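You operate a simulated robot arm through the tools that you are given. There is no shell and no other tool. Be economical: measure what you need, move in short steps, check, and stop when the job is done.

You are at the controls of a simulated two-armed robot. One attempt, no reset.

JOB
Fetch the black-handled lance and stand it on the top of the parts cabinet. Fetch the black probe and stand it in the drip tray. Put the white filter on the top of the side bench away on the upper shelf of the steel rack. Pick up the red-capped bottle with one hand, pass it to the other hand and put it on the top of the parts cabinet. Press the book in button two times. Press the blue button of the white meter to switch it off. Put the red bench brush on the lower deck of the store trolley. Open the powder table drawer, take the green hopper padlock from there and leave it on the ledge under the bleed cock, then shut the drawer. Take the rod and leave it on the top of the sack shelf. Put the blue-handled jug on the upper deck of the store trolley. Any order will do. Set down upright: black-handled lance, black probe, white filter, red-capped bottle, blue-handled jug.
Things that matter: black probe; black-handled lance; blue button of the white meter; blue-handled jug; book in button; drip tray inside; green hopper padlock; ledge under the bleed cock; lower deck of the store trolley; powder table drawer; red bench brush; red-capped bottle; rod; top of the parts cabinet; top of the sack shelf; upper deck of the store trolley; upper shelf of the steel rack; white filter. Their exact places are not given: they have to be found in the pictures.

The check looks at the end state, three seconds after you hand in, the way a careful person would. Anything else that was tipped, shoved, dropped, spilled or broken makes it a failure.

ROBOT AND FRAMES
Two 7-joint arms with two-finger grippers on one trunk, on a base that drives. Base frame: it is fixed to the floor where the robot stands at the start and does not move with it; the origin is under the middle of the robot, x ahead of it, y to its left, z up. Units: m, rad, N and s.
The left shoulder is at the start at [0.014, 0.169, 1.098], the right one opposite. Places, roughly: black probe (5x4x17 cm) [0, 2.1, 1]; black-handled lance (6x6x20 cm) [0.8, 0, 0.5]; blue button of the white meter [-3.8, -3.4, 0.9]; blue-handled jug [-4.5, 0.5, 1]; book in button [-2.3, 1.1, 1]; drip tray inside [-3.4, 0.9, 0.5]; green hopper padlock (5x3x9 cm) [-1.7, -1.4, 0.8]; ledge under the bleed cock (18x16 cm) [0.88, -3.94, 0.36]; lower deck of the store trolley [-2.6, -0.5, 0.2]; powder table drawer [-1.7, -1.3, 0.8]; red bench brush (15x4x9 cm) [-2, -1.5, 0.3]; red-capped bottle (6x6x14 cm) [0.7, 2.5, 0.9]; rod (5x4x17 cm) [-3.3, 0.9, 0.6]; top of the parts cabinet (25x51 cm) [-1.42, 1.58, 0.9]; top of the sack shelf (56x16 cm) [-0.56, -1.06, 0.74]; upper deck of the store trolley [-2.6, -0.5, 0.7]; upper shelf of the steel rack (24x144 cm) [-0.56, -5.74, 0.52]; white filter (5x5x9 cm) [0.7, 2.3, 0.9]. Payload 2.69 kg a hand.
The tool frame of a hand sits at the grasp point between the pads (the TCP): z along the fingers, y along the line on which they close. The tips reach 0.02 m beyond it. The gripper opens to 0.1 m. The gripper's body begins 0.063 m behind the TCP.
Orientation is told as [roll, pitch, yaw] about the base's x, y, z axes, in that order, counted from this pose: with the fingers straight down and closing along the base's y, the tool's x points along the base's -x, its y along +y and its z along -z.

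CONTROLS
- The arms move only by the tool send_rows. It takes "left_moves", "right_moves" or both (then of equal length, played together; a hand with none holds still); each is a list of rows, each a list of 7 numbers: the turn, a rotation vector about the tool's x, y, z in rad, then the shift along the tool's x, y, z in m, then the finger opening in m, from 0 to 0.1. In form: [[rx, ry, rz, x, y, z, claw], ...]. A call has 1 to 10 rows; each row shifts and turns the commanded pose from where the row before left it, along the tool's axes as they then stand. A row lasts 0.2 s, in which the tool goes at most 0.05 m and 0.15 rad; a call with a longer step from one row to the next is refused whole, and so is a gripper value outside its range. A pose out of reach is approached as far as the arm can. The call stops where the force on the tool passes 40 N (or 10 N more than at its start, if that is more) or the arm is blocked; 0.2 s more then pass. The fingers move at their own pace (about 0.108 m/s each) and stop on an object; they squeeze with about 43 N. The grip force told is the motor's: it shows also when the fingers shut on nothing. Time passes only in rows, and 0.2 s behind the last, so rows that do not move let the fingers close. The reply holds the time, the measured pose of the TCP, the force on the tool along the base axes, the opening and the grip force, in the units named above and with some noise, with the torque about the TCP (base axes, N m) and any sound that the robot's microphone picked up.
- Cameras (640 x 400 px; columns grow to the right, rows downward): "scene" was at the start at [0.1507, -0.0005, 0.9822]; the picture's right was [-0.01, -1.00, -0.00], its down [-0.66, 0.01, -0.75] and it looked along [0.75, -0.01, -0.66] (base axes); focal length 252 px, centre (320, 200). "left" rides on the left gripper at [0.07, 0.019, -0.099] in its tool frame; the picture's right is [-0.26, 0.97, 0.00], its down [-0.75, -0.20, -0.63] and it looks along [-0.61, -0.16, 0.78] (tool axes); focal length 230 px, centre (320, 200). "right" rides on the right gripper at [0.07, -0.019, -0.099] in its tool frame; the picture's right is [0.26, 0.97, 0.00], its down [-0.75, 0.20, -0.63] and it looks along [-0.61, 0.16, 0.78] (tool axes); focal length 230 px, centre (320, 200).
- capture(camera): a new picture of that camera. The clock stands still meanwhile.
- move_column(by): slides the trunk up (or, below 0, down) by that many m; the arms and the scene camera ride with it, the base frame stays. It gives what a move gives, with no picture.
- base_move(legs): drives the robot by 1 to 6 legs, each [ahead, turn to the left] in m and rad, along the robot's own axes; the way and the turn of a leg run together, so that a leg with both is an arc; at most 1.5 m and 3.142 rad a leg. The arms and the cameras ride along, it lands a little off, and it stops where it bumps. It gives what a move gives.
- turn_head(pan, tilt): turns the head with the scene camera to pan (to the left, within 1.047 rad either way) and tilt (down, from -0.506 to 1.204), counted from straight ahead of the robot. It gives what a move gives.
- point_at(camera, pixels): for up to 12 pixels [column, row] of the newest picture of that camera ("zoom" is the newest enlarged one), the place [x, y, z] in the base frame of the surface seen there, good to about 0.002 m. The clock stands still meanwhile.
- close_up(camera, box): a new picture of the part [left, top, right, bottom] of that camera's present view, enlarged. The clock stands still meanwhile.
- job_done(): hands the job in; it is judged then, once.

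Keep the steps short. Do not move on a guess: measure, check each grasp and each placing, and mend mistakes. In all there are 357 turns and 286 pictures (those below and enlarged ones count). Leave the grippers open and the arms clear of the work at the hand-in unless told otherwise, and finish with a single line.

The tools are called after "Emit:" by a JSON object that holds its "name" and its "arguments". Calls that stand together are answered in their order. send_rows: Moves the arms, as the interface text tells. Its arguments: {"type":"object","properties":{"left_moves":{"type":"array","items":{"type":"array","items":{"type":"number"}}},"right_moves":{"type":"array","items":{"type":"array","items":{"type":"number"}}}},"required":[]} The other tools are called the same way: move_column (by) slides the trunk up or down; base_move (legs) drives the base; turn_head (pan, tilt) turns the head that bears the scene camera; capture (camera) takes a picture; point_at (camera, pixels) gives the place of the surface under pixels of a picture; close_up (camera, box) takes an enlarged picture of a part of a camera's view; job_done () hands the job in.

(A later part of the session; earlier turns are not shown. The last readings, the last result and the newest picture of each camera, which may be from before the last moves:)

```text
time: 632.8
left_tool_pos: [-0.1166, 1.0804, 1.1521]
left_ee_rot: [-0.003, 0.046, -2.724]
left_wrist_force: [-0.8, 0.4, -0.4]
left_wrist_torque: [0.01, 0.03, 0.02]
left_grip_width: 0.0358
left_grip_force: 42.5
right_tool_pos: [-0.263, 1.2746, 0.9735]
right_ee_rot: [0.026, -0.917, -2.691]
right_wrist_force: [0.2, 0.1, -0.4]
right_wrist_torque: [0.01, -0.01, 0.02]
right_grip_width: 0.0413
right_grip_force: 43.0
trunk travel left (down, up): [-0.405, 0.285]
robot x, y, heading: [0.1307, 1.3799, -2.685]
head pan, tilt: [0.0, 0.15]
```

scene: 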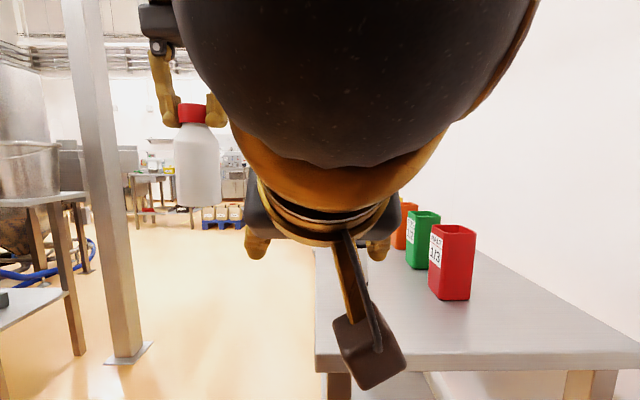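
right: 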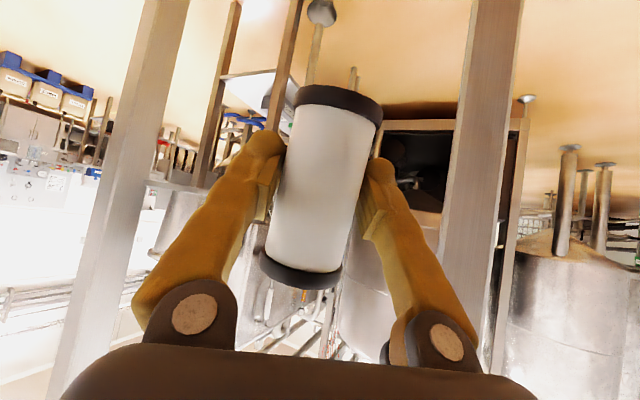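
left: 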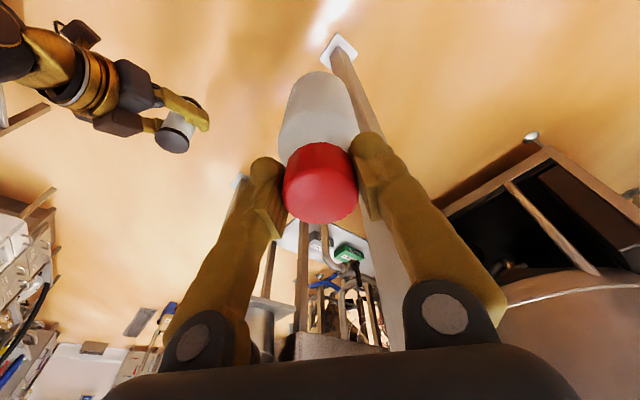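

Emit:
{"name": "base_move", "arguments": {"legs": [[1.36, 0]]}}

Emit:
{"name": "base_move", "arguments": {"legs": [[0, -1.7]]}}

Emit:
{"name": "turn_head", "arguments": {"pan": 0.0, "tilt": 0.4}}

Emit:
{"name": "capture", "arguments": {"camera": "scene"}}

```text
time: 639.5
left_tool_pos: [-1.3263, 0.516, 1.1382]
left_ee_rot: [-0.004, 0.095, -2.753]
left_wrist_force: [-0.2, 0.0, -1.6]
left_wrist_torque: [-0.02, -0.03, 0.0]
left_grip_width: 0.0351
left_grip_force: 42.8
right_tool_pos: [-1.4712, 0.712, 0.9793]
right_ee_rot: [0.033, -0.932, -2.725]
right_wrist_force: [-1.3, 0.2, -1.6]
right_wrist_torque: [0.03, -0.03, 0.01]
right_grip_width: 0.0409
right_grip_force: 43.0
trunk travel left (down, up): [-0.405, 0.285]
robot x, y, heading: [-1.0876, 0.802, -2.709]
head pan, tilt: [0.0, 0.15]
```

```text
time: 640.4
left_tool_pos: [-1.2722, 0.5465, 1.1149]
left_ee_rot: [-0.006, 0.191, -2.779]
left_wrist_force: [0.6, 0.6, -0.7]
left_wrist_torque: [-0.01, 0.03, 0.01]
left_grip_width: 0.0355
left_grip_force: 42.9
right_tool_pos: [-1.4825, 0.7325, 1.0232]
right_ee_rot: [0.109, -1.101, -2.911]
right_wrist_force: [0.4, 0.2, -0.9]
right_wrist_torque: [0.02, 0.04, -0.02]
right_grip_width: 0.0407
right_grip_force: 43.5
trunk travel left (down, up): [-0.405, 0.285]
robot x, y, heading: [-1.0859, 0.7994, -2.732]
head pan, tilt: [0.0, 0.15]
stopped in leg 1: the robot was blocked; the commanded pose is now the measured one
```

```text
time: 641.2
left_tool_pos: [-1.2758, 0.544, 1.1171]
left_ee_rot: [-0.007, 0.192, -2.778]
left_wrist_force: [-0.9, 0.0, -0.8]
left_wrist_torque: [0.01, -0.01, -0.02]
left_grip_width: 0.0354
left_grip_force: 42.9
right_tool_pos: [-1.4836, 0.7324, 1.0203]
right_ee_rot: [0.101, -1.095, -2.905]
right_wrist_force: [-0.2, 0.4, -0.8]
right_wrist_torque: [-0.02, 0.0, -0.01]
right_grip_width: 0.0407
right_grip_force: 43.0
trunk travel left (down, up): [-0.405, 0.285]
robot x, y, heading: [-1.0865, 0.8035, -2.73]
head pan, tilt: [0.0, 0.4]
```

```text
33 pictures are left
```

scene: 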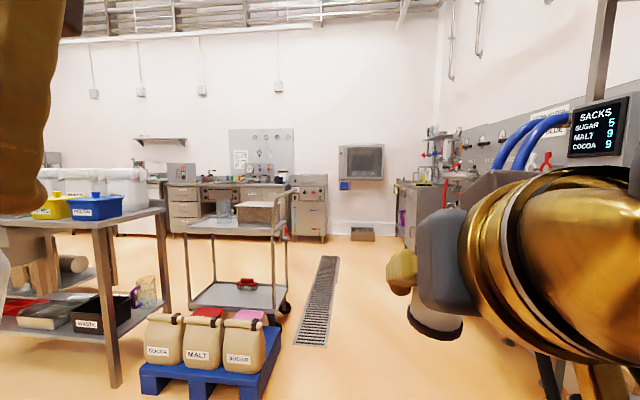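

(The trolley seen with jug on top and brush below.) I move the left hand forward for posture, then turn.

Emit:
{"name": "send_rows", "arguments": {"left_moves": [[0, -0.06, 0, -0.035, 0.015, 0, 0.0], [0, -0.06, 0, -0.035, 0.015, 0, 0.0], [0, -0.06, 0, -0.035, 0.015, 0, 0.0], [0, 0, 0, -0.03, 0.015, -0.02, 0.0], [0, 0, 0, 0, 0, -0.02, 0.0]]}}

Emit:
{"name": "base_move", "arguments": {"legs": [[0, -1.66]]}}

Emit:
{"name": "base_move", "arguments": {"legs": [[0, 0.0]]}}

Emit:
{"name": "capture", "arguments": {"camera": "scene"}}

```text
time: 642.4
left_tool_pos: [-1.3797, 0.4406, 1.1686]
left_ee_rot: [-0.004, -0.05, -2.78]
left_wrist_force: [-0.4, 0.1, 0.0]
left_wrist_torque: [-0.02, 0.01, 0.01]
left_grip_width: 0.0354
left_grip_force: 43.1
right_tool_pos: [-1.4815, 0.7342, 1.0208]
right_ee_rot: [0.103, -1.096, -2.906]
right_wrist_force: [0.1, -0.8, -0.6]
right_wrist_torque: [-0.01, -0.01, 0.03]
right_grip_width: 0.0407
right_grip_force: 42.5
trunk travel left (down, up): [-0.405, 0.285]
robot x, y, heading: [-1.0866, 0.7987, -2.732]
head pan, tilt: [0.0, 0.4]
```

```text
time: 646.9
left_tool_pos: [-1.4203, 1.1253, 1.1677]
left_ee_rot: [-0.003, -0.048, 1.851]
left_wrist_force: [0.3, 0.0, -0.5]
left_wrist_torque: [0.0, 0.0, -0.02]
left_grip_width: 0.0353
left_grip_force: 43.4
right_tool_pos: [-1.1254, 1.1973, 1.0108]
right_ee_rot: [0.046, -1.058, 1.762]
right_wrist_force: [0.3, 0.8, -0.1]
right_wrist_torque: [-0.02, 0.01, 0.02]
right_grip_width: 0.0406
right_grip_force: 42.7
trunk travel left (down, up): [-0.405, 0.285]
robot x, y, heading: [-1.0956, 0.797, 1.895]
head pan, tilt: [0.0, 0.4]
```

```text
time: 647.6
left_tool_pos: [-1.4148, 1.1078, 1.1703]
left_ee_rot: [-0.003, -0.053, 1.851]
left_wrist_force: [-0.4, -0.1, -0.8]
left_wrist_torque: [0.01, 0.0, 0.03]
left_grip_width: 0.0353
left_grip_force: 42.5
right_tool_pos: [-1.1198, 1.2045, 1.0288]
right_ee_rot: [0.091, -1.125, 1.68]
right_wrist_force: [-0.5, -0.4, 0.1]
right_wrist_torque: [-0.01, 0.01, -0.01]
right_grip_width: 0.0406
right_grip_force: 42.6
trunk travel left (down, up): [-0.405, 0.285]
robot x, y, heading: [-1.094, 0.7989, 1.888]
head pan, tilt: [0.0, 0.4]
```

```text
32 pictures are left
```

scene: 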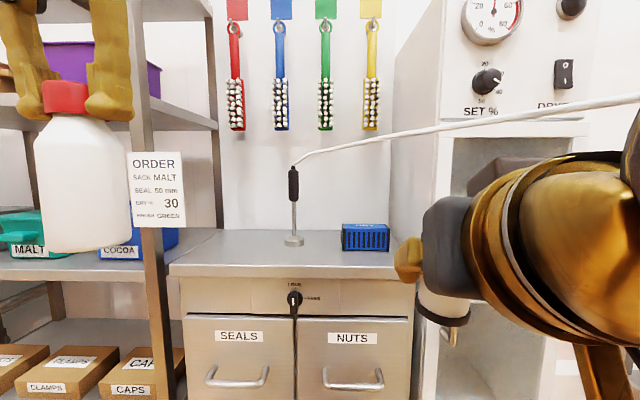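

The lance stands fine. I drive 0.25 m ahead, then reach 0.2 m forward with the left arm over the top's left part.

Emit:
{"name": "base_move", "arguments": {"legs": [[0.25, 0]]}}

Emit:
{"name": "send_rows", "arguments": {"left_moves": [[0, 0, 0, -0.04, -0.002, 0, 0.0], [0, 0, 0, -0.04, -0.002, 0, 0.0], [0, 0, 0, -0.04, -0.002, 0, 0.0], [0, 0, 0, -0.04, -0.002, 0, 0.0], [0, 0, 0, -0.03, 0, 0, 0.0], [0, 0, 0, 0, 0, 0, 0.0]]}}

Emit:
{"name": "turn_head", "arguments": {"pan": 0.2, "tilt": 0.5}}

Emit:
{"name": "capture", "arguments": {"camera": "scene"}}

```text
time: 649.4
left_tool_pos: [-1.4876, 1.327, 1.152]
left_ee_rot: [-0.007, -0.001, 1.849]
left_wrist_force: [-0.9, 0.5, -0.5]
left_wrist_torque: [0.01, 0.01, 0.01]
left_grip_width: 0.0354
left_grip_force: 43.2
right_tool_pos: [-1.1943, 1.4493, 1.0432]
right_ee_rot: [0.161, -1.187, 1.571]
right_wrist_force: [-0.6, 0.8, -0.8]
right_wrist_torque: [0.0, 0.01, -0.02]
right_grip_width: 0.0409
right_grip_force: 42.9
trunk travel left (down, up): [-0.405, 0.285]
robot x, y, heading: [-1.1762, 1.0342, 1.894]
head pan, tilt: [0.0, 0.4]
```

```text
time: 650.8
left_tool_pos: [-1.5271, 1.4933, 1.1625]
left_ee_rot: [-0.004, -0.02, 1.846]
left_wrist_force: [0.3, -0.6, -0.8]
left_wrist_torque: [0.01, -0.01, 0.01]
left_grip_width: 0.0355
left_grip_force: 43.6
right_tool_pos: [-1.1888, 1.4533, 1.0609]
right_ee_rot: [0.265, -1.247, 1.431]
right_wrist_force: [-1.0, -0.1, -0.4]
right_wrist_torque: [0.03, 0.0, -0.01]
right_grip_width: 0.0406
right_grip_force: 42.9
trunk travel left (down, up): [-0.405, 0.285]
robot x, y, heading: [-1.1749, 1.0364, 1.887]
head pan, tilt: [0.0, 0.4]
```

```text
time: 651.5
left_tool_pos: [-1.5272, 1.4937, 1.1636]
left_ee_rot: [-0.004, -0.019, 1.847]
left_wrist_force: [-0.9, -0.1, -0.8]
left_wrist_torque: [-0.02, 0.01, -0.04]
left_grip_width: 0.0353
left_grip_force: 43.0
right_tool_pos: [-1.191, 1.4534, 1.0603]
right_ee_rot: [0.283, -1.248, 1.414]
right_wrist_force: [-0.4, -0.4, -0.7]
right_wrist_torque: [-0.01, 0.0, 0.03]
right_grip_width: 0.0406
right_grip_force: 43.3
trunk travel left (down, up): [-0.405, 0.285]
robot x, y, heading: [-1.1754, 1.0333, 1.889]
head pan, tilt: [0.201, 0.499]
```

```text
31 pictures are left
```

scene: 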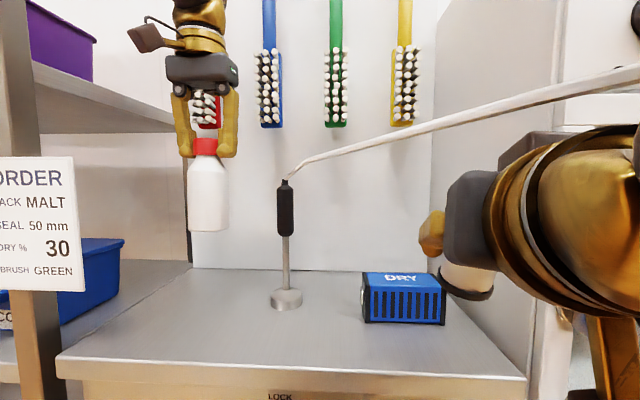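

The bottle is over the top (0.08 from the front edge, 0.11 from the lance). I lower it 0.125.

Emit:
{"name": "send_rows", "arguments": {"left_moves": [[0, 0, 0, 0, 0, 0.04, 0.0], [0, 0, 0, 0, 0, 0.04, 0.0], [0, 0, 0, 0, 0, 0.035, 0.0], [0, 0, 0, 0, 0, 0.01, 0.0], [0, 0, 0, 0, 0, 0, 0.0]]}}

Emit:
{"name": "close_up", "arguments": {"camera": "scene", "box": [120, 120, 340, 340]}}

```text
time: 652.7
left_tool_pos: [-1.5265, 1.4955, 1.0339]
left_ee_rot: [-0.005, -0.018, 1.849]
left_wrist_force: [1.5, -0.4, -1.0]
left_wrist_torque: [0.0, 0.04, 0.01]
left_grip_width: 0.0352
left_grip_force: 42.9
right_tool_pos: [-1.19, 1.4552, 1.0594]
right_ee_rot: [0.283, -1.246, 1.416]
right_wrist_force: [0.1, 0.3, 0.2]
right_wrist_torque: [0.0, 0.0, -0.02]
right_grip_width: 0.0407
right_grip_force: 43.0
trunk travel left (down, up): [-0.405, 0.285]
robot x, y, heading: [-1.1757, 1.0308, 1.89]
head pan, tilt: [0.201, 0.499]
```

```text
1.82 times, centred on (230, 230) of scene
```

zoom: 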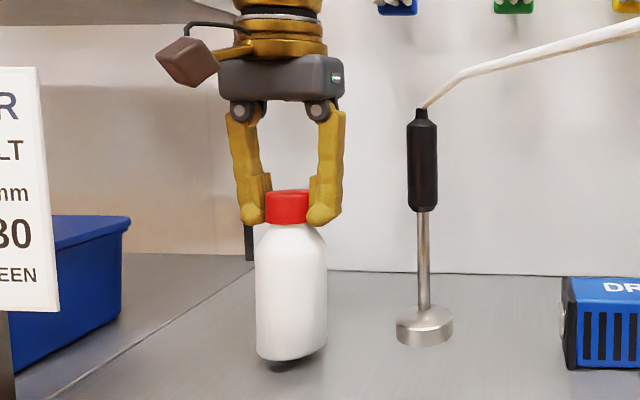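

Emit:
{"name": "send_rows", "arguments": {"left_moves": [[0, 0, 0, 0, 0, 0.004, 0.0], [0, 0, 0, 0, 0, 0.003, 0.0], [0, 0, 0, 0, 0, 0, 0.0]]}}

Emit:
{"name": "send_rows", "arguments": {"left_moves": [[0, 0, 0, 0, 0, 0.003, 0.0], [0, 0, 0, 0, 0, 0, 0.0]]}}

```text
time: 653.5
left_tool_pos: [-1.5267, 1.4967, 1.0294]
left_ee_rot: [-0.006, -0.02, 1.848]
left_wrist_force: [0.3, 0.6, -0.8]
left_wrist_torque: [0.01, 0.01, -0.01]
left_grip_width: 0.0351
left_grip_force: 42.7
right_tool_pos: [-1.1902, 1.4537, 1.0596]
right_ee_rot: [0.284, -1.248, 1.413]
right_wrist_force: [-0.2, -0.7, -0.3]
right_wrist_torque: [0.02, -0.02, 0.0]
right_grip_width: 0.0406
right_grip_force: 42.8
trunk travel left (down, up): [-0.405, 0.285]
robot x, y, heading: [-1.1745, 1.0349, 1.895]
head pan, tilt: [0.201, 0.499]
```

```text
time: 654.1
left_tool_pos: [-1.5265, 1.4968, 1.0263]
left_ee_rot: [-0.006, -0.019, 1.847]
left_wrist_force: [0.6, 0.2, -0.9]
left_wrist_torque: [-0.01, -0.03, -0.02]
left_grip_width: 0.0355
left_grip_force: 42.8
right_tool_pos: [-1.1902, 1.4536, 1.0606]
right_ee_rot: [0.283, -1.247, 1.415]
right_wrist_force: [-0.1, -0.6, -1.2]
right_wrist_torque: [0.0, 0.04, -0.01]
right_grip_width: 0.0404
right_grip_force: 42.8
trunk travel left (down, up): [-0.405, 0.285]
robot x, y, heading: [-1.1745, 1.0331, 1.894]
head pan, tilt: [0.201, 0.499]
```

Emit:
{"name": "send_rows", "arguments": {"left_moves": [[0, 0, 0, 0, 0, 0.003, 0.0], [0, 0, 0, 0, 0, 0, 0.0]]}}

Emit:
{"name": "send_rows", "arguments": {"left_moves": [[0, 0, 0, 0, 0, 0.003, 0.0], [0, 0, 0, 0, 0, 0, 0.0]]}}

Emit:
{"name": "close_up", "arguments": {"camera": "scene", "box": [170, 240, 270, 340]}}

```text
time: 654.7
left_tool_pos: [-1.5251, 1.497, 1.0269]
left_ee_rot: [-0.005, -0.023, 1.848]
left_wrist_force: [-1.3, -2.2, 14.1]
left_wrist_torque: [0.08, 0.18, 0.01]
left_grip_width: 0.0356
left_grip_force: 43.2
right_tool_pos: [-1.1896, 1.4521, 1.0606]
right_ee_rot: [0.284, -1.247, 1.416]
right_wrist_force: [0.2, 0.1, -0.1]
right_wrist_torque: [0.04, -0.05, 0.02]
right_grip_width: 0.0406
right_grip_force: 43.1
trunk travel left (down, up): [-0.405, 0.285]
robot x, y, heading: [-1.1754, 1.0343, 1.89]
head pan, tilt: [0.201, 0.499]
```

```text
time: 655.3
left_tool_pos: [-1.5259, 1.4953, 1.0255]
left_ee_rot: [-0.006, -0.029, 1.848]
left_wrist_force: [-1.7, -2.0, 37.3]
left_wrist_torque: [0.47, 0.3, 0.01]
left_grip_width: 0.0354
left_grip_force: 43.0
right_tool_pos: [-1.1887, 1.4519, 1.0613]
right_ee_rot: [0.289, -1.248, 1.415]
right_wrist_force: [-0.6, 0.0, -0.4]
right_wrist_torque: [0.01, -0.03, -0.01]
right_grip_width: 0.0406
right_grip_force: 43.2
trunk travel left (down, up): [-0.405, 0.285]
robot x, y, heading: [-1.1726, 1.0349, 1.893]
head pan, tilt: [0.201, 0.499]
```

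```text
4.00 times, centred on (220, 290) of scene
```

zoom: 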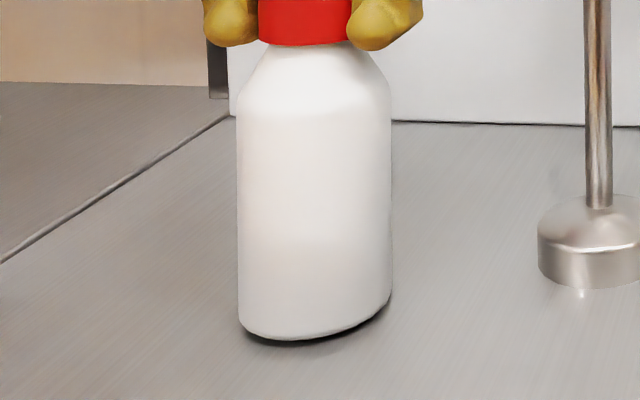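

Contact felt (37 N). I relax 2 mm, open, and lift away.

Emit:
{"name": "send_rows", "arguments": {"left_moves": [[0, 0, 0, 0, 0, -0.003, 0.0], [0, 0, 0, 0, 0, 0, 0.038], [0, 0, 0, 0, 0, 0, 0.045], [0, 0, 0, 0, 0, 0, 0.06], [0, 0, 0, 0, 0, 0, 0.07], [0, 0, 0, 0, 0, -0.04, 0.07], [0, 0, 0, 0, 0, -0.04, 0.07], [0, 0, 0, 0.04, 0, 0, 0.07], [0, 0, 0, 0.04, 0, 0, 0.07]]}}

Emit:
{"name": "capture", "arguments": {"camera": "scene"}}

```text
time: 657.3
left_tool_pos: [-1.5035, 1.4169, 1.1023]
left_ee_rot: [-0.005, -0.021, 1.849]
left_wrist_force: [-0.2, -0.5, -0.4]
left_wrist_torque: [0.0, -0.01, -0.03]
left_grip_width: 0.0699
left_grip_force: 0.1
right_tool_pos: [-1.1902, 1.4528, 1.0608]
right_ee_rot: [0.282, -1.249, 1.419]
right_wrist_force: [0.1, 0.0, -1.0]
right_wrist_torque: [-0.02, 0.03, 0.0]
right_grip_width: 0.0403
right_grip_force: 43.0
trunk travel left (down, up): [-0.405, 0.285]
robot x, y, heading: [-1.1691, 1.0377, 1.898]
head pan, tilt: [0.201, 0.499]
```

```text
28 pictures are left
```

scene: 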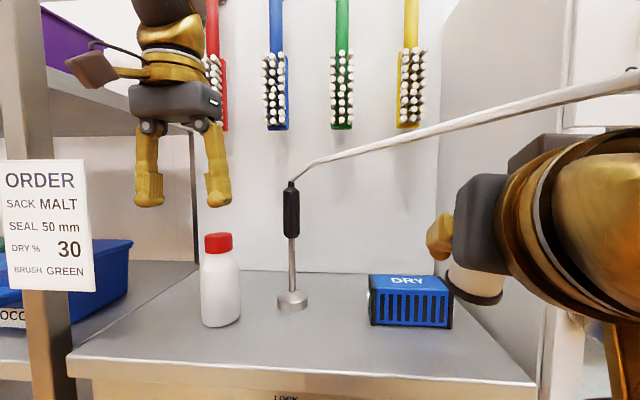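

The bottle stands beside the lance. Next the probe with the left hand. I drive back to the bench.

Emit:
{"name": "base_move", "arguments": {"legs": [[-0.3, 0]]}}

Emit:
{"name": "base_move", "arguments": {"legs": [[0, -1.37]]}}

```text
time: 659.4
left_tool_pos: [-1.4098, 1.1374, 1.1022]
left_ee_rot: [-0.004, -0.021, 1.849]
left_wrist_force: [0.1, -0.2, 0.8]
left_wrist_torque: [0.03, 0.01, -0.02]
left_grip_width: 0.0701
left_grip_force: 0.1
right_tool_pos: [-1.0969, 1.1716, 1.0606]
right_ee_rot: [0.282, -1.247, 1.419]
right_wrist_force: [0.3, 0.1, -0.9]
right_wrist_torque: [0.03, 0.01, -0.01]
right_grip_width: 0.0405
right_grip_force: 42.8
trunk travel left (down, up): [-0.405, 0.285]
robot x, y, heading: [-1.078, 0.7547, 1.894]
head pan, tilt: [0.201, 0.499]
```

```text
time: 663.2
left_tool_pos: [-0.7853, 1.148, 1.1084]
left_ee_rot: [-0.003, -0.035, 0.484]
left_wrist_force: [0.5, -0.1, -0.9]
left_wrist_torque: [0.02, 0.0, 0.01]
left_grip_width: 0.0699
left_grip_force: 0.0
right_tool_pos: [-0.6716, 0.8575, 1.0684]
right_ee_rot: [0.332, -1.283, -0.045]
right_wrist_force: [-0.9, -0.2, -0.7]
right_wrist_torque: [-0.02, 0.01, -0.01]
right_grip_width: 0.0404
right_grip_force: 42.9
trunk travel left (down, up): [-0.405, 0.285]
robot x, y, heading: [-1.0837, 0.7606, 0.532]
head pan, tilt: [0.201, 0.499]
```

Emit:
{"name": "base_move", "arguments": {"legs": [[1.3, 0], [0.38, 0]]}}

Emit:
{"name": "base_move", "arguments": {"legs": [[0, 0.0]]}}

```text
time: 671.7
left_tool_pos: [0.6414, 1.9914, 1.1156]
left_ee_rot: [-0.004, -0.05, 0.489]
left_wrist_force: [0.6, 0.1, 0.5]
left_wrist_torque: [-0.01, 0.02, -0.01]
left_grip_width: 0.07
left_grip_force: 0.1
right_tool_pos: [0.7637, 1.7104, 1.0802]
right_ee_rot: [0.479, -1.305, -0.186]
right_wrist_force: [0.5, 0.5, -0.9]
right_wrist_torque: [0.01, 0.02, 0.02]
right_grip_width: 0.0403
right_grip_force: 43.4
trunk travel left (down, up): [-0.405, 0.285]
robot x, y, heading: [0.3585, 1.6112, 0.538]
head pan, tilt: [0.201, 0.499]
```

```text
time: 672.4
left_tool_pos: [0.6236, 1.9816, 1.1237]
left_ee_rot: [-0.001, -0.066, 0.49]
left_wrist_force: [-0.6, 0.3, 1.0]
left_wrist_torque: [-0.01, -0.03, 0.0]
left_grip_width: 0.0699
left_grip_force: 0.1
right_tool_pos: [0.7613, 1.7085, 1.0974]
right_ee_rot: [0.727, -1.33, -0.458]
right_wrist_force: [-0.6, 0.4, -0.7]
right_wrist_torque: [0.01, 0.0, -0.01]
right_grip_width: 0.0401
right_grip_force: 43.0
trunk travel left (down, up): [-0.405, 0.285]
robot x, y, heading: [0.3607, 1.6085, 0.534]
head pan, tilt: [0.201, 0.499]
```

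Emit:
{"name": "base_move", "arguments": {"legs": [[0, 1.32]]}}

Emit:
{"name": "send_rows", "arguments": {"left_moves": [[0, -0.14, 0, 0, 0, 0, 0.07], [0, -0.14, 0, 0, 0, 0, 0.07], [0, -0.14, 0, 0, 0, 0, 0.07], [0, -0.14, 0, 0, 0, 0, 0.07], [0, -0.14, 0, 0, 0, 0, 0.07], [0, -0.14, 0, 0, 0, 0, 0.07], [0, 0, 0, 0, 0, 0, 0.07]]}}

Emit:
{"name": "turn_head", "arguments": {"pan": 0.3, "tilt": 0.4}}

Emit:
{"name": "capture", "arguments": {"camera": "scene"}}

```text
time: 676.1
left_tool_pos: [0.0761, 1.9469, 1.1298]
left_ee_rot: [-0.001, -0.084, 1.794]
left_wrist_force: [0.3, -0.1, -0.8]
left_wrist_torque: [-0.01, 0.03, -0.02]
left_grip_width: 0.0698
left_grip_force: 0.0
right_tool_pos: [0.3838, 2.0236, 1.1069]
right_ee_rot: [0.847, -1.357, 0.674]
right_wrist_force: [-1.1, 0.3, -0.8]
right_wrist_torque: [-0.02, 0.02, 0.02]
right_grip_width: 0.0404
right_grip_force: 42.8
trunk travel left (down, up): [-0.405, 0.285]
robot x, y, heading: [0.3643, 1.6125, 1.836]
head pan, tilt: [0.201, 0.499]
```

```text
time: 677.7
left_tool_pos: [0.077, 1.9672, 1.1531]
left_ee_rot: [-0.009, -0.95, 1.81]
left_wrist_force: [0.7, -0.4, 0.5]
left_wrist_torque: [0.0, 0.02, -0.01]
left_grip_width: 0.0701
left_grip_force: 0.1
left hand out of reach, approached as far as the arm can: row 5, 6
right_tool_pos: [0.3908, 2.0199, 1.1226]
right_ee_rot: [1.136, -1.362, 0.352]
right_wrist_force: [0.6, 0.3, -0.5]
right_wrist_torque: [-0.05, 0.02, -0.03]
right_grip_width: 0.0404
right_grip_force: 42.6
trunk travel left (down, up): [-0.405, 0.285]
robot x, y, heading: [0.3644, 1.6097, 1.839]
head pan, tilt: [0.201, 0.499]
```

```text
time: 678.4
left_tool_pos: [0.0767, 1.9689, 1.1518]
left_ee_rot: [-0.008, -0.947, 1.809]
left_wrist_force: [-0.3, 1.2, -1.2]
left_wrist_torque: [0.0, -0.03, 0.01]
left_grip_width: 0.07
left_grip_force: 0.0
right_tool_pos: [0.3886, 2.0212, 1.1243]
right_ee_rot: [1.136, -1.351, 0.354]
right_wrist_force: [-0.6, -0.4, -1.0]
right_wrist_torque: [0.04, -0.02, 0.03]
right_grip_width: 0.0403
right_grip_force: 43.3
trunk travel left (down, up): [-0.405, 0.285]
robot x, y, heading: [0.3632, 1.6099, 1.839]
head pan, tilt: [0.3, 0.4]
```

```text
27 pictures are left
```

scene: 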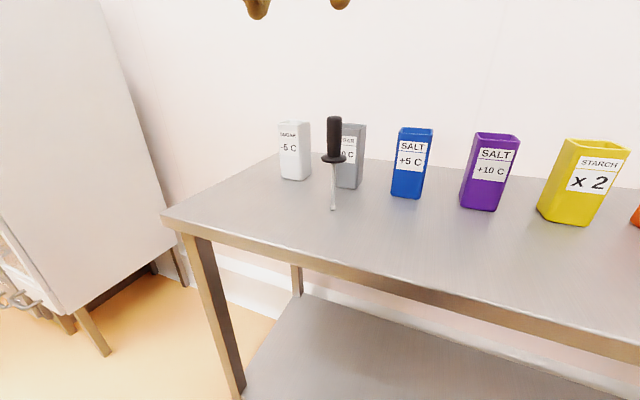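

Emit:
{"name": "point_at", "arguments": {"camera": "scene", "pixels": [[334, 122], [334, 135], [334, 148], [334, 158], [333, 180], [333, 207], [348, 130], [328, 140]]}}

```text
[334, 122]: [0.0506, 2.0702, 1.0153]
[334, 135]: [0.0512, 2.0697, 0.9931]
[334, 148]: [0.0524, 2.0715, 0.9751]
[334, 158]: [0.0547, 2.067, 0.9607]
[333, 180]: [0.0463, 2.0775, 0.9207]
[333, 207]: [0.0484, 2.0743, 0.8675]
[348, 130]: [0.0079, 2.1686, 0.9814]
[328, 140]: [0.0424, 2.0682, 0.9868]
```

Probe axis ≈(0.046,2.079), handle z 0.965–1.025. I lower the left hand, then advance level and grip.

Emit:
{"name": "send_rows", "arguments": {"left_moves": [[0, 0, 0, 0.031, 0.0013, 0.0222, 0.08], [0, 0, 0, 0.031, 0.0013, 0.0222, 0.08], [0, 0, 0, 0.031, 0.0013, 0.0222, 0.08], [0, 0, 0, 0.031, 0.0013, 0.0222, 0.08], [0, 0, 0, 0, 0, 0, 0.08]]}}

Emit:
{"name": "capture", "arguments": {"camera": "left"}}

```text
time: 679.6
left_tool_pos: [0.0727, 1.9793, 0.9975]
left_ee_rot: [-0.003, -0.939, 1.795]
left_wrist_force: [0.5, -0.3, -0.1]
left_wrist_torque: [0.02, 0.02, 0.0]
left_grip_width: 0.0802
left_grip_force: 0.0
left hand out of reach, approached as far as the arm can: row 1, 2
right_tool_pos: [0.3881, 2.02, 1.1228]
right_ee_rot: [1.136, -1.351, 0.356]
right_wrist_force: [0.1, -0.4, -0.9]
right_wrist_torque: [0.0, -0.02, -0.05]
right_grip_width: 0.0404
right_grip_force: 42.8
trunk travel left (down, up): [-0.405, 0.285]
robot x, y, heading: [0.3636, 1.6151, 1.837]
head pan, tilt: [0.3, 0.4]
```

```text
26 pictures are left
```

left: 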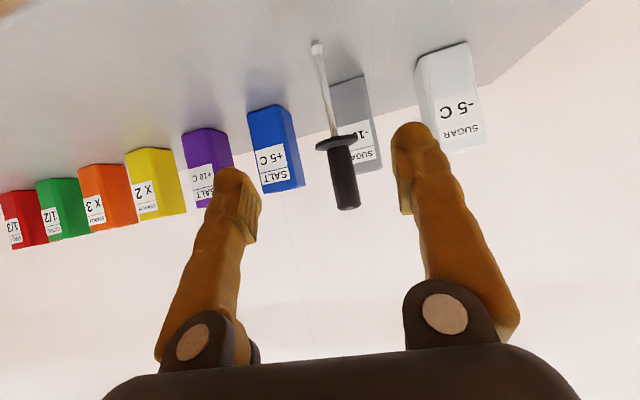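

Emit:
{"name": "send_rows", "arguments": {"left_moves": [[0, 0, 0, -0.0216, 0.002, 0.03, 0.08], [0, 0, 0, -0.0216, 0.002, 0.03, 0.08], [0, 0, 0, -0.0216, 0.002, 0.03, 0.08], [0, 0, 0, 0, 0, 0, 0.06], [0, 0, 0, 0, 0, 0, 0.0], [0, 0, 0, 0, 0, 0, 0.0], [0, 0, 0, 0, 0, 0, 0.0]]}}

Emit:
{"name": "capture", "arguments": {"camera": "left"}}

```text
time: 681.2
left_tool_pos: [0.0429, 2.0865, 0.9951]
left_ee_rot: [-0.003, -0.94, 1.795]
left_wrist_force: [-0.5, 0.0, 0.4]
left_wrist_torque: [0.01, -0.02, 0.0]
left_grip_width: 0.0123
left_grip_force: 39.0
right_tool_pos: [0.3871, 2.0199, 1.1218]
right_ee_rot: [1.131, -1.351, 0.365]
right_wrist_force: [-0.5, -0.1, -0.8]
right_wrist_torque: [-0.02, -0.01, 0.02]
right_grip_width: 0.0403
right_grip_force: 42.9
trunk travel left (down, up): [-0.405, 0.285]
robot x, y, heading: [0.3678, 1.6124, 1.841]
head pan, tilt: [0.3, 0.4]
```

```text
25 pictures are left
```

left: 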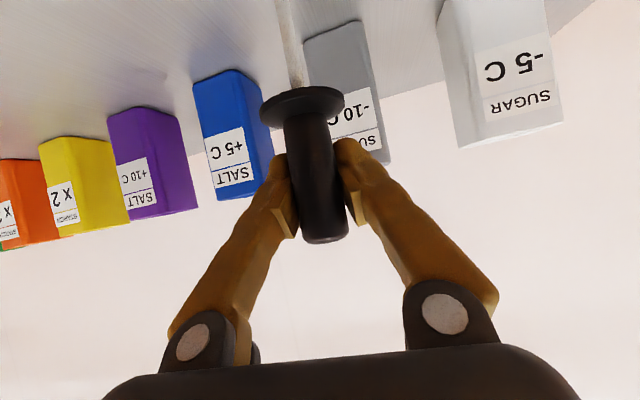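

Width 0.0123 shows the handle sits too deep. I reopen, retreat 0.016 m, and re-grip nearer the tips.

Emit:
{"name": "send_rows", "arguments": {"left_moves": [[0, 0, 0, 0, 0, 0, 0.03], [0, 0, 0, 0, 0, 0, 0.05], [0, 0, 0, 0.0098, 0, -0.0138, 0.05], [0, 0, 0, 0, 0, 0, 0.03], [0, 0, 0, 0, 0, 0, 0.0], [0, 0, 0, 0, 0, 0, 0.0], [0, 0, 0, 0, 0, 0, 0.0]]}}

```text
time: 682.8
left_tool_pos: [0.0464, 2.0687, 0.9965]
left_ee_rot: [-0.003, -0.94, 1.796]
left_wrist_force: [0.0, -0.5, 0.2]
left_wrist_torque: [0.03, 0.0, -0.01]
left_grip_width: 0.0199
left_grip_force: 42.6
right_tool_pos: [0.3872, 2.0192, 1.1231]
right_ee_rot: [1.124, -1.349, 0.375]
right_wrist_force: [0.6, 0.5, -1.7]
right_wrist_torque: [0.0, -0.01, -0.01]
right_grip_width: 0.0404
right_grip_force: 42.8
trunk travel left (down, up): [-0.405, 0.285]
robot x, y, heading: [0.3673, 1.6128, 1.842]
head pan, tilt: [0.3, 0.4]
```

Good grip (0.0199). I lift the probe and head for the drip tray.

Emit:
{"name": "send_rows", "arguments": {"left_moves": [[0, 0, 0, -0.0325, 0, -0.0234, 0.0], [0, 0, 0, -0.0325, 0, -0.0234, 0.0], [0, 0, 0, -0.0325, 0, -0.0234, 0.0], [0, 0, 0, 0, 0, 0, 0.0]]}}

Emit:
{"name": "base_move", "arguments": {"legs": [[-0.3, 0]]}}

Emit:
{"name": "base_move", "arguments": {"legs": [[0, 1.737]]}}

```text
time: 683.8
left_tool_pos: [0.0468, 2.0702, 1.1189]
left_ee_rot: [-0.005, -0.938, 1.798]
left_wrist_force: [0.6, 0.4, -0.5]
left_wrist_torque: [-0.03, 0.02, -0.03]
left_grip_width: 0.0207
left_grip_force: 43.6
right_tool_pos: [0.3865, 2.0189, 1.1214]
right_ee_rot: [1.117, -1.352, 0.384]
right_wrist_force: [-0.1, -0.3, -0.6]
right_wrist_torque: [0.02, 0.0, -0.04]
right_grip_width: 0.0402
right_grip_force: 42.7
trunk travel left (down, up): [-0.405, 0.285]
robot x, y, heading: [0.3658, 1.6161, 1.837]
head pan, tilt: [0.3, 0.4]
```

```text
time: 685.8
left_tool_pos: [0.128, 1.7841, 1.1201]
left_ee_rot: [-0.001, -0.94, 1.788]
left_wrist_force: [-0.8, 0.7, 0.3]
left_wrist_torque: [-0.03, 0.0, 0.0]
left_grip_width: 0.0205
left_grip_force: 42.6
right_tool_pos: [0.4662, 1.7303, 1.1218]
right_ee_rot: [1.116, -1.35, 0.378]
right_wrist_force: [0.4, -0.6, 0.2]
right_wrist_torque: [0.0, 0.01, 0.03]
right_grip_width: 0.0403
right_grip_force: 43.3
trunk travel left (down, up): [-0.405, 0.285]
robot x, y, heading: [0.4425, 1.3281, 1.828]
head pan, tilt: [0.3, 0.4]
```

```text
time: 689.2
left_tool_pos: [-0.0648, 1.2152, 1.1249]
left_ee_rot: [0.073, -0.951, 2.923]
left_wrist_force: [0.3, -0.4, -0.2]
left_wrist_torque: [0.02, 0.07, -0.02]
left_grip_width: 0.0207
left_grip_force: 42.9
right_tool_pos: [0.0615, 1.5607, 1.1563]
right_ee_rot: [1.828, -1.341, 0.662]
right_wrist_force: [-0.6, -0.1, -1.0]
right_wrist_torque: [0.01, 0.02, -0.06]
right_grip_width: 0.0403
right_grip_force: 43.0
trunk travel left (down, up): [-0.405, 0.285]
robot x, y, heading: [0.4307, 1.3408, 3.019]
head pan, tilt: [0.3, 0.4]
stopped in leg 1: the robot was blocked; the commanded pose is now the measured one
```

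Emit:
{"name": "base_move", "arguments": {"legs": [[0.7, 0]]}}

Emit:
{"name": "base_move", "arguments": {"legs": [[0, 0.0]]}}

```text
time: 693.0
left_tool_pos: [-0.7437, 1.2698, 1.1378]
left_ee_rot: [0.036, -0.983, 2.966]
left_wrist_force: [0.3, 0.0, -0.6]
left_wrist_torque: [0.0, 0.0, 0.03]
left_grip_width: 0.0207
left_grip_force: 42.8
right_tool_pos: [-0.614, 1.6108, 1.1636]
right_ee_rot: [1.865, -1.35, 0.657]
right_wrist_force: [-0.3, -0.4, 0.2]
right_wrist_torque: [-0.03, 0.02, -0.01]
right_grip_width: 0.0402
right_grip_force: 43.2
trunk travel left (down, up): [-0.405, 0.285]
robot x, y, heading: [-0.2646, 1.4163, 3.029]
head pan, tilt: [0.3, 0.4]
```

```text
time: 693.8
left_tool_pos: [-0.7259, 1.266, 1.1454]
left_ee_rot: [0.039, -1.001, 2.963]
left_wrist_force: [-0.9, 0.6, 0.0]
left_wrist_torque: [-0.03, 0.02, 0.02]
left_grip_width: 0.0206
left_grip_force: 43.1
right_tool_pos: [-0.6042, 1.6194, 1.1795]
right_ee_rot: [1.986, -1.297, 0.493]
right_wrist_force: [0.4, -0.5, -0.9]
right_wrist_torque: [-0.01, 0.0, 0.01]
right_grip_width: 0.0402
right_grip_force: 43.3
trunk travel left (down, up): [-0.405, 0.285]
robot x, y, heading: [-0.2628, 1.4162, 3.035]
head pan, tilt: [0.3, 0.4]
```

Emit:
{"name": "base_move", "arguments": {"legs": [[0, 0.814]]}}

Emit:
{"name": "base_move", "arguments": {"legs": [[0, 0.0]]}}

```text
time: 696.3
left_tool_pos: [-0.4639, 0.983, 1.1572]
left_ee_rot: [0.034, -1.014, -2.485]
left_wrist_force: [1.1, -0.5, -1.1]
left_wrist_torque: [0.03, 0.0, -0.01]
left_grip_width: 0.0208
left_grip_force: 43.5
right_tool_pos: [-0.6436, 1.3243, 1.1906]
right_ee_rot: [2.088, -1.263, 1.142]
right_wrist_force: [0.3, -0.7, -1.4]
right_wrist_torque: [0.02, -0.01, 0.03]
right_grip_width: 0.0401
right_grip_force: 43.2
trunk travel left (down, up): [-0.405, 0.285]
robot x, y, heading: [-0.2671, 1.4167, -2.438]
head pan, tilt: [0.3, 0.4]
```

```text
time: 697.0
left_tool_pos: [-0.4586, 0.9789, 1.1762]
left_ee_rot: [-0.01, -1.055, -2.403]
left_wrist_force: [-0.1, 0.2, -1.2]
left_wrist_torque: [-0.01, -0.01, -0.01]
left_grip_width: 0.0206
left_grip_force: 43.2
right_tool_pos: [-0.6404, 1.3357, 1.2039]
right_ee_rot: [2.102, -1.202, 1.087]
right_wrist_force: [-0.7, -0.1, 0.3]
right_wrist_torque: [0.0, 0.04, -0.02]
right_grip_width: 0.0402
right_grip_force: 43.1
trunk travel left (down, up): [-0.405, 0.285]
robot x, y, heading: [-0.2705, 1.4179, -2.436]
head pan, tilt: [0.3, 0.4]
```

Emit:
{"name": "base_move", "arguments": {"legs": [[1.1, 0], [0, -0.486], [1.0, 0], [0.82, 0]]}}

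```text
time: 712.9
left_tool_pos: [-3.2557, -0.0105, 1.1948]
left_ee_rot: [-0.069, -1.094, -2.794]
left_wrist_force: [0.4, -0.1, -0.7]
left_wrist_torque: [-0.01, 0.03, 0.01]
left_grip_width: 0.0208
left_grip_force: 42.8
right_tool_pos: [-3.2396, 0.3939, 1.2123]
right_ee_rot: [2.071, -1.15, 0.619]
right_wrist_force: [-0.2, -0.1, -0.9]
right_wrist_torque: [0.0, -0.01, 0.01]
right_grip_width: 0.04
right_grip_force: 43.3
trunk travel left (down, up): [-0.405, 0.285]
robot x, y, heading: [-2.8859, 0.296, -2.932]
head pan, tilt: [0.3, 0.4]
```

Emit:
{"name": "base_move", "arguments": {"legs": [[0, -1.48]]}}

Emit:
{"name": "turn_head", "arguments": {"pan": 0.3, "tilt": 0.6}}

Emit:
{"name": "capture", "arguments": {"camera": "scene"}}

```text
time: 717.0
left_tool_pos: [-3.2164, 0.6337, 1.2098]
left_ee_rot: [-0.081, -1.095, 2.018]
left_wrist_force: [-0.3, -0.6, -1.2]
left_wrist_torque: [-0.02, -0.02, -0.04]
left_grip_width: 0.0208
left_grip_force: 42.7
right_tool_pos: [-2.8142, 0.6506, 1.2218]
right_ee_rot: [2.066, -1.108, -0.92]
right_wrist_force: [0.0, 0.2, -1.1]
right_wrist_torque: [-0.01, -0.01, 0.02]
right_grip_width: 0.0404
right_grip_force: 43.2
trunk travel left (down, up): [-0.405, 0.285]
robot x, y, heading: [-2.8907, 0.2955, 1.864]
head pan, tilt: [0.3, 0.4]
```

```text
time: 717.7
left_tool_pos: [-3.2198, 0.6268, 1.2269]
left_ee_rot: [-0.155, -1.124, 2.123]
left_wrist_force: [-0.2, 0.2, -0.5]
left_wrist_torque: [0.02, 0.0, 0.0]
left_grip_width: 0.0208
left_grip_force: 43.2
right_tool_pos: [-2.8015, 0.6434, 1.2265]
right_ee_rot: [2.041, -1.075, -0.957]
right_wrist_force: [-0.6, 0.4, -1.0]
right_wrist_torque: [0.02, 0.03, 0.0]
right_grip_width: 0.0399
right_grip_force: 43.1
trunk travel left (down, up): [-0.405, 0.285]
robot x, y, heading: [-2.8865, 0.2934, 1.867]
head pan, tilt: [0.3, 0.6]
```

```text
24 pictures are left
```

scene: 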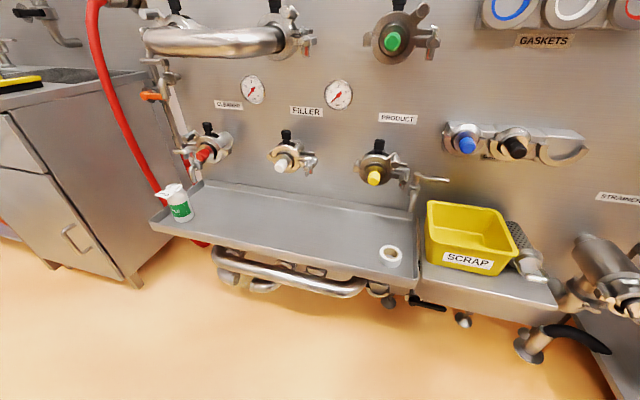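

I restore the hand's tilt (pitch +0.18, roll) so the probe is vertical, and lower the trunk 0.4.

Emit:
{"name": "send_rows", "arguments": {"left_moves": [[0, 0.09, 0.037, 0, 0, 0, 0.0], [0, 0.09, 0.037, 0, 0, 0, 0.0], [0, 0, 0, 0, 0, 0, 0.0]]}}

Emit:
{"name": "move_column", "arguments": {"by": -0.4}}

Emit:
{"name": "capture", "arguments": {"camera": "left"}}

```text
time: 718.5
left_tool_pos: [-3.212, 0.6155, 1.2148]
left_ee_rot: [0.047, -0.933, 1.867]
left_wrist_force: [-0.3, 0.2, -0.2]
left_wrist_torque: [0.01, 0.02, -0.01]
left_grip_width: 0.0206
left_grip_force: 42.8
right_tool_pos: [-2.8035, 0.6426, 1.2263]
right_ee_rot: [2.043, -1.075, -0.959]
right_wrist_force: [1.3, -0.4, 0.1]
right_wrist_torque: [0.0, -0.01, 0.0]
right_grip_width: 0.0399
right_grip_force: 43.1
trunk travel left (down, up): [-0.405, 0.285]
robot x, y, heading: [-2.8856, 0.2928, 1.87]
head pan, tilt: [0.3, 0.6]
```

```text
time: 722.4
left_tool_pos: [-3.2107, 0.6151, 0.8162]
left_ee_rot: [0.044, -0.934, 1.872]
left_wrist_force: [-0.3, -0.4, -0.4]
left_wrist_torque: [-0.01, 0.0, 0.05]
left_grip_width: 0.0206
left_grip_force: 43.0
right_tool_pos: [-2.8042, 0.6396, 0.8259]
right_ee_rot: [2.048, -1.081, -0.938]
right_wrist_force: [-0.1, -0.4, -1.0]
right_wrist_torque: [-0.05, -0.01, 0.02]
right_grip_width: 0.0399
right_grip_force: 42.4
trunk travel left (down, up): [-0.005, 0.685]
robot x, y, heading: [-2.8875, 0.2952, 1.866]
head pan, tilt: [0.3, 0.6]
```

```text
23 pictures are left
```

left: 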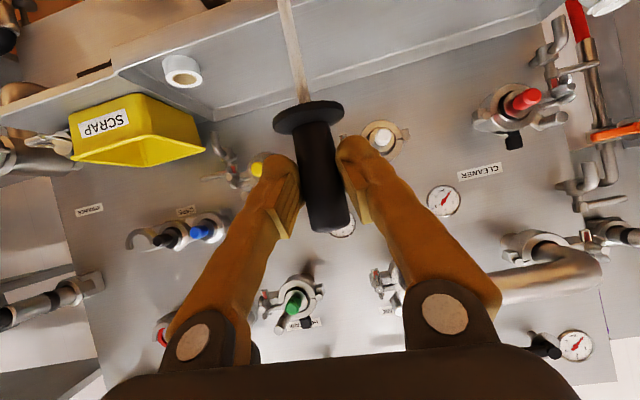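

Emit:
{"name": "base_move", "arguments": {"legs": [[0.08, 0]]}}

Emit:
{"name": "send_rows", "arguments": {"left_moves": [[0, 0, 0, -0.026, 0, 0.0352, 0.0], [0, 0, 0, -0.026, 0, 0.0352, 0.0], [0, 0, 0, -0.026, 0, 0.0352, 0.0], [0, 0, 0, -0.026, 0, 0.0352, 0.0], [0, 0, 0, 0.03, 0, 0.022, 0.0], [0, 0, 0, 0.03, 0, 0.022, 0.0], [0, 0, 0, 0, 0, 0, 0.0]]}}

Emit:
{"name": "capture", "arguments": {"camera": "scene"}}

```text
time: 723.4
left_tool_pos: [-3.2348, 0.6924, 0.8157]
left_ee_rot: [0.047, -0.934, 1.873]
left_wrist_force: [0.3, -0.7, 0.3]
left_wrist_torque: [0.01, 0.0, 0.02]
left_grip_width: 0.0209
left_grip_force: 42.7
right_tool_pos: [-2.8286, 0.7152, 0.8265]
right_ee_rot: [2.056, -1.085, -0.948]
right_wrist_force: [1.2, -0.2, -0.9]
right_wrist_torque: [-0.01, 0.03, 0.02]
right_grip_width: 0.0398
right_grip_force: 43.0
trunk travel left (down, up): [-0.005, 0.685]
robot x, y, heading: [-2.9116, 0.3672, 1.863]
head pan, tilt: [0.3, 0.6]
```

```text
time: 725.0
left_tool_pos: [-3.2898, 0.8459, 0.7496]
left_ee_rot: [0.043, -0.951, 1.874]
left_wrist_force: [-0.1, 0.4, -1.0]
left_wrist_torque: [-0.03, 0.02, -0.03]
left_grip_width: 0.0208
left_grip_force: 43.4
right_tool_pos: [-2.8208, 0.7109, 0.8273]
right_ee_rot: [2.033, -1.065, -0.963]
right_wrist_force: [0.0, 0.5, -1.3]
right_wrist_torque: [0.03, -0.03, -0.02]
right_grip_width: 0.04
right_grip_force: 42.8
trunk travel left (down, up): [-0.005, 0.685]
robot x, y, heading: [-2.9135, 0.3714, 1.861]
head pan, tilt: [0.3, 0.6]
```

```text
22 pictures are left
```

scene: 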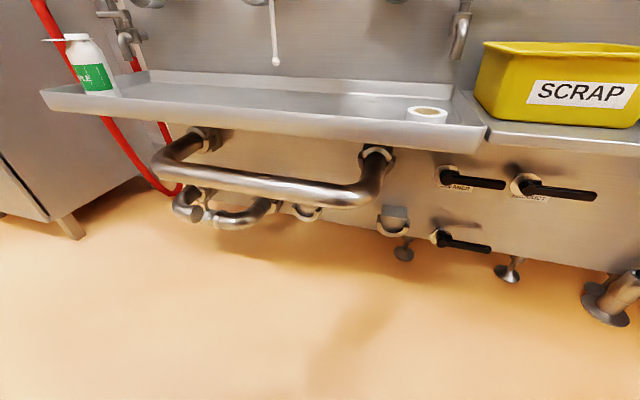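

Emit:
{"name": "send_rows", "arguments": {"left_moves": [[0, 0.015, 0, 0.0215, 0, 0.018, 0.0], [0, 0, 0, 0.0215, 0, 0.018, 0.0], [0, 0, 0, 0.018, 0, 0.015, 0.0], [0, 0, 0, 0, 0, 0, 0.0]]}}

Emit:
{"name": "turn_head", "arguments": {"pan": 0.3, "tilt": 0.3}}

Emit:
{"name": "capture", "arguments": {"camera": "scene"}}

```text
time: 726.0
left_tool_pos: [-3.2946, 0.8502, 0.6695]
left_ee_rot: [0.043, -0.934, 1.874]
left_wrist_force: [-0.4, -0.2, -0.4]
left_wrist_torque: [0.01, -0.02, 0.02]
left_grip_width: 0.021
left_grip_force: 42.9
right_tool_pos: [-2.8212, 0.7112, 0.8272]
right_ee_rot: [2.032, -1.065, -0.961]
right_wrist_force: [0.3, -0.3, -0.3]
right_wrist_torque: [-0.01, -0.03, 0.03]
right_grip_width: 0.0401
right_grip_force: 43.1
trunk travel left (down, up): [-0.005, 0.685]
robot x, y, heading: [-2.9109, 0.3688, 1.866]
head pan, tilt: [0.3, 0.6]
```

```text
time: 726.8
left_tool_pos: [-3.2947, 0.8505, 0.6702]
left_ee_rot: [0.043, -0.934, 1.872]
left_wrist_force: [0.9, 0.0, -1.4]
left_wrist_torque: [0.02, -0.01, 0.01]
left_grip_width: 0.021
left_grip_force: 43.2
right_tool_pos: [-2.822, 0.7106, 0.8271]
right_ee_rot: [2.029, -1.064, -0.959]
right_wrist_force: [-0.3, -0.2, -0.6]
right_wrist_torque: [0.02, -0.02, 0.01]
right_grip_width: 0.04
right_grip_force: 43.5
trunk travel left (down, up): [-0.005, 0.685]
robot x, y, heading: [-2.9111, 0.3709, 1.865]
head pan, tilt: [0.3, 0.3]
```

```text
21 pictures are left
```

scene: 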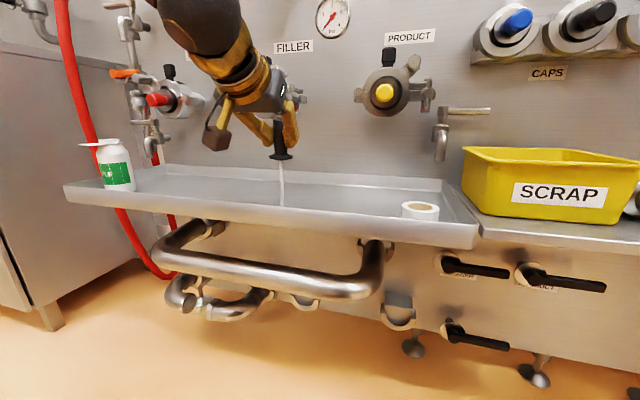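

Emit:
{"name": "point_at", "arguments": {"camera": "scene", "pixels": [[280, 128], [280, 145], [281, 168], [282, 185], [283, 203]]}}

Emit:
{"name": "send_rows", "arguments": {"left_moves": [[0, 0, 0, 0.003, 0, 0.0025, 0.0], [0, 0, 0, 0.0024, 0, 0.0018, 0.0], [0, 0, 0, 0, 0, 0, 0.0]]}}

```text
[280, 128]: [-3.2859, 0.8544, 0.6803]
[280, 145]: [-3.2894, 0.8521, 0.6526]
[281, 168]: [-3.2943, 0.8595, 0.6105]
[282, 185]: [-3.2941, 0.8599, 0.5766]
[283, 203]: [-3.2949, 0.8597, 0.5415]
```

```text
time: 727.6
left_tool_pos: [-3.2956, 0.8503, 0.663]
left_ee_rot: [0.043, -0.934, 1.873]
left_wrist_force: [-0.1, -0.3, 0.7]
left_wrist_torque: [0.01, 0.01, 0.01]
left_grip_width: 0.0208
left_grip_force: 43.6
right_tool_pos: [-2.8222, 0.711, 0.8278]
right_ee_rot: [2.029, -1.064, -0.961]
right_wrist_force: [-0.2, -0.7, -0.9]
right_wrist_torque: [-0.03, 0.0, 0.01]
right_grip_width: 0.0398
right_grip_force: 42.4
trunk travel left (down, up): [-0.005, 0.685]
robot x, y, heading: [-2.9124, 0.3679, 1.864]
head pan, tilt: [0.3, 0.3]
```

The stem is vertical; the tip is about on the tray floor. I lower in 2 mm steps until contact.

Emit:
{"name": "send_rows", "arguments": {"left_moves": [[0, 0, 0, 0.0016, 0, 0.0012, 0.0], [0, 0, 0, 0, 0, 0, 0.0]]}}

Emit:
{"name": "send_rows", "arguments": {"left_moves": [[0, 0, 0, 0.0016, 0, 0.0012, 0.0], [0, 0, 0, 0, 0, 0, 0.0]]}}

```text
time: 728.2
left_tool_pos: [-3.2955, 0.8493, 0.6637]
left_ee_rot: [0.043, -0.938, 1.873]
left_wrist_force: [0.7, -0.7, 10.2]
left_wrist_torque: [0.02, -0.03, 0.02]
left_grip_width: 0.0208
left_grip_force: 42.8
right_tool_pos: [-2.8213, 0.7115, 0.8284]
right_ee_rot: [2.027, -1.062, -0.959]
right_wrist_force: [0.1, 0.5, -1.2]
right_wrist_torque: [0.02, -0.01, -0.01]
right_grip_width: 0.0399
right_grip_force: 42.5
trunk travel left (down, up): [-0.005, 0.685]
robot x, y, heading: [-2.9118, 0.3683, 1.867]
head pan, tilt: [0.3, 0.3]
```

```text
time: 728.8
left_tool_pos: [-3.2947, 0.8502, 0.6631]
left_ee_rot: [0.044, -0.941, 1.873]
left_wrist_force: [0.3, 1.6, 23.3]
left_wrist_torque: [0.51, 0.18, -0.01]
left_grip_width: 0.0208
left_grip_force: 43.5
right_tool_pos: [-2.8215, 0.7094, 0.8279]
right_ee_rot: [2.028, -1.061, -0.956]
right_wrist_force: [-0.4, 1.0, -1.7]
right_wrist_torque: [-0.01, 0.02, -0.01]
right_grip_width: 0.04
right_grip_force: 42.8
trunk travel left (down, up): [-0.005, 0.685]
robot x, y, heading: [-2.9095, 0.3696, 1.866]
head pan, tilt: [0.3, 0.3]
```

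Contact at 23 N. I relax 2 mm and open very gradually.

Emit:
{"name": "send_rows", "arguments": {"left_moves": [[0, 0, 0, -0.0018, 0, -0.0013, 0.0], [0, 0, 0, 0, 0, 0, 0.0215], [0, 0, 0, 0, 0, 0, 0.023], [0, 0, 0, 0, 0, 0, 0.026], [0, 0, 0, 0, 0, 0, 0.03], [0, 0, 0, 0, 0, 0, 0.036], [0, 0, 0, 0, 0, 0, 0.045], [0, 0, 0, 0, 0, 0, 0.055]]}}

Emit:
{"name": "close_up", "arguments": {"camera": "scene", "box": [200, 80, 360, 230]}}

```text
time: 730.6
left_tool_pos: [-3.2955, 0.8493, 0.6621]
left_ee_rot: [0.043, -0.934, 1.873]
left_wrist_force: [0.1, -0.1, 0.6]
left_wrist_torque: [-0.01, -0.03, -0.02]
left_grip_width: 0.055
left_grip_force: 0.1
right_tool_pos: [-2.823, 0.7101, 0.8287]
right_ee_rot: [2.028, -1.063, -0.957]
right_wrist_force: [0.2, -0.3, -0.4]
right_wrist_torque: [0.02, -0.02, 0.0]
right_grip_width: 0.0401
right_grip_force: 42.8
trunk travel left (down, up): [-0.005, 0.685]
robot x, y, heading: [-2.913, 0.3711, 1.871]
head pan, tilt: [0.3, 0.3]
```

```text
2.67 times, centred on (280, 155) of scene
```

zoom: 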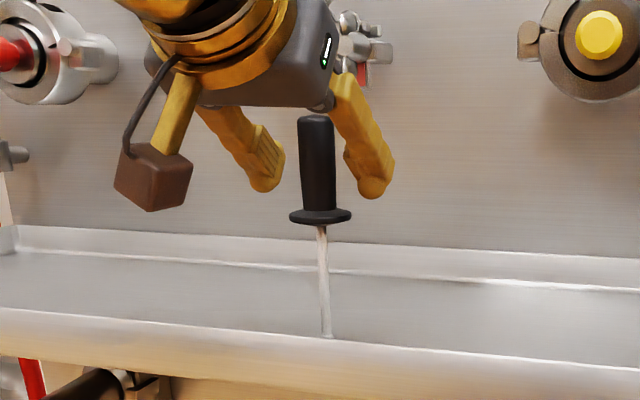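

The probe stands by itself. I withdraw level and back.

Emit:
{"name": "send_rows", "arguments": {"left_moves": [[0, 0, 0, 0, 0, 0, 0.07], [0, 0, 0, 0.0238, 0, -0.032, 0.07], [0, 0, 0, 0.0238, 0, -0.032, 0.07], [0, 0, 0, 0.0238, 0, -0.032, 0.07], [0, 0, 0, 0.0, 0, 0, 0.07]]}}

Emit:
{"name": "base_move", "arguments": {"legs": [[-0.3, 0]]}}

Emit:
{"name": "capture", "arguments": {"camera": "scene"}}

```text
time: 731.8
left_tool_pos: [-3.2541, 0.7369, 0.6618]
left_ee_rot: [0.044, -0.933, 1.875]
left_wrist_force: [-0.1, -0.1, -0.7]
left_wrist_torque: [-0.01, 0.01, 0.01]
left_grip_width: 0.07
left_grip_force: 0.0
right_tool_pos: [-2.8219, 0.7115, 0.8283]
right_ee_rot: [2.026, -1.062, -0.956]
right_wrist_force: [-0.3, 0.4, -0.5]
right_wrist_torque: [0.02, 0.01, -0.02]
right_grip_width: 0.0397
right_grip_force: 42.7
trunk travel left (down, up): [-0.005, 0.685]
robot x, y, heading: [-2.9121, 0.3695, 1.871]
head pan, tilt: [0.3, 0.3]
```

```text
time: 733.9
left_tool_pos: [-3.1669, 0.4563, 0.6621]
left_ee_rot: [0.043, -0.934, 1.869]
left_wrist_force: [-0.4, -0.9, 0.0]
left_wrist_torque: [0.01, 0.0, 0.03]
left_grip_width: 0.0701
left_grip_force: 0.0
right_tool_pos: [-2.7369, 0.4279, 0.8277]
right_ee_rot: [2.026, -1.063, -0.958]
right_wrist_force: [-1.1, 0.0, -0.7]
right_wrist_torque: [0.0, 0.01, -0.01]
right_grip_width: 0.0398
right_grip_force: 43.1
trunk travel left (down, up): [-0.005, 0.685]
robot x, y, heading: [-2.8244, 0.0866, 1.86]
head pan, tilt: [0.3, 0.3]
```

```text
19 pictures are left
```

scene: 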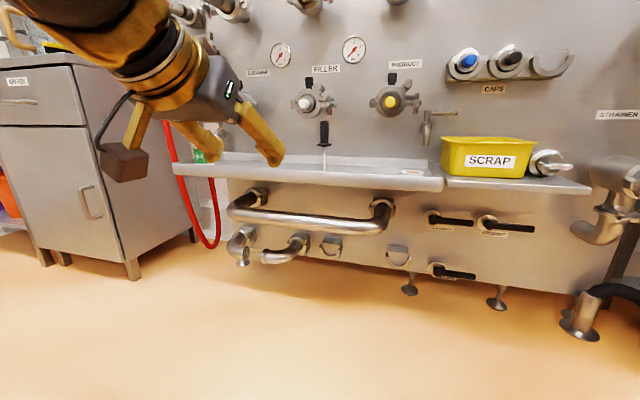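

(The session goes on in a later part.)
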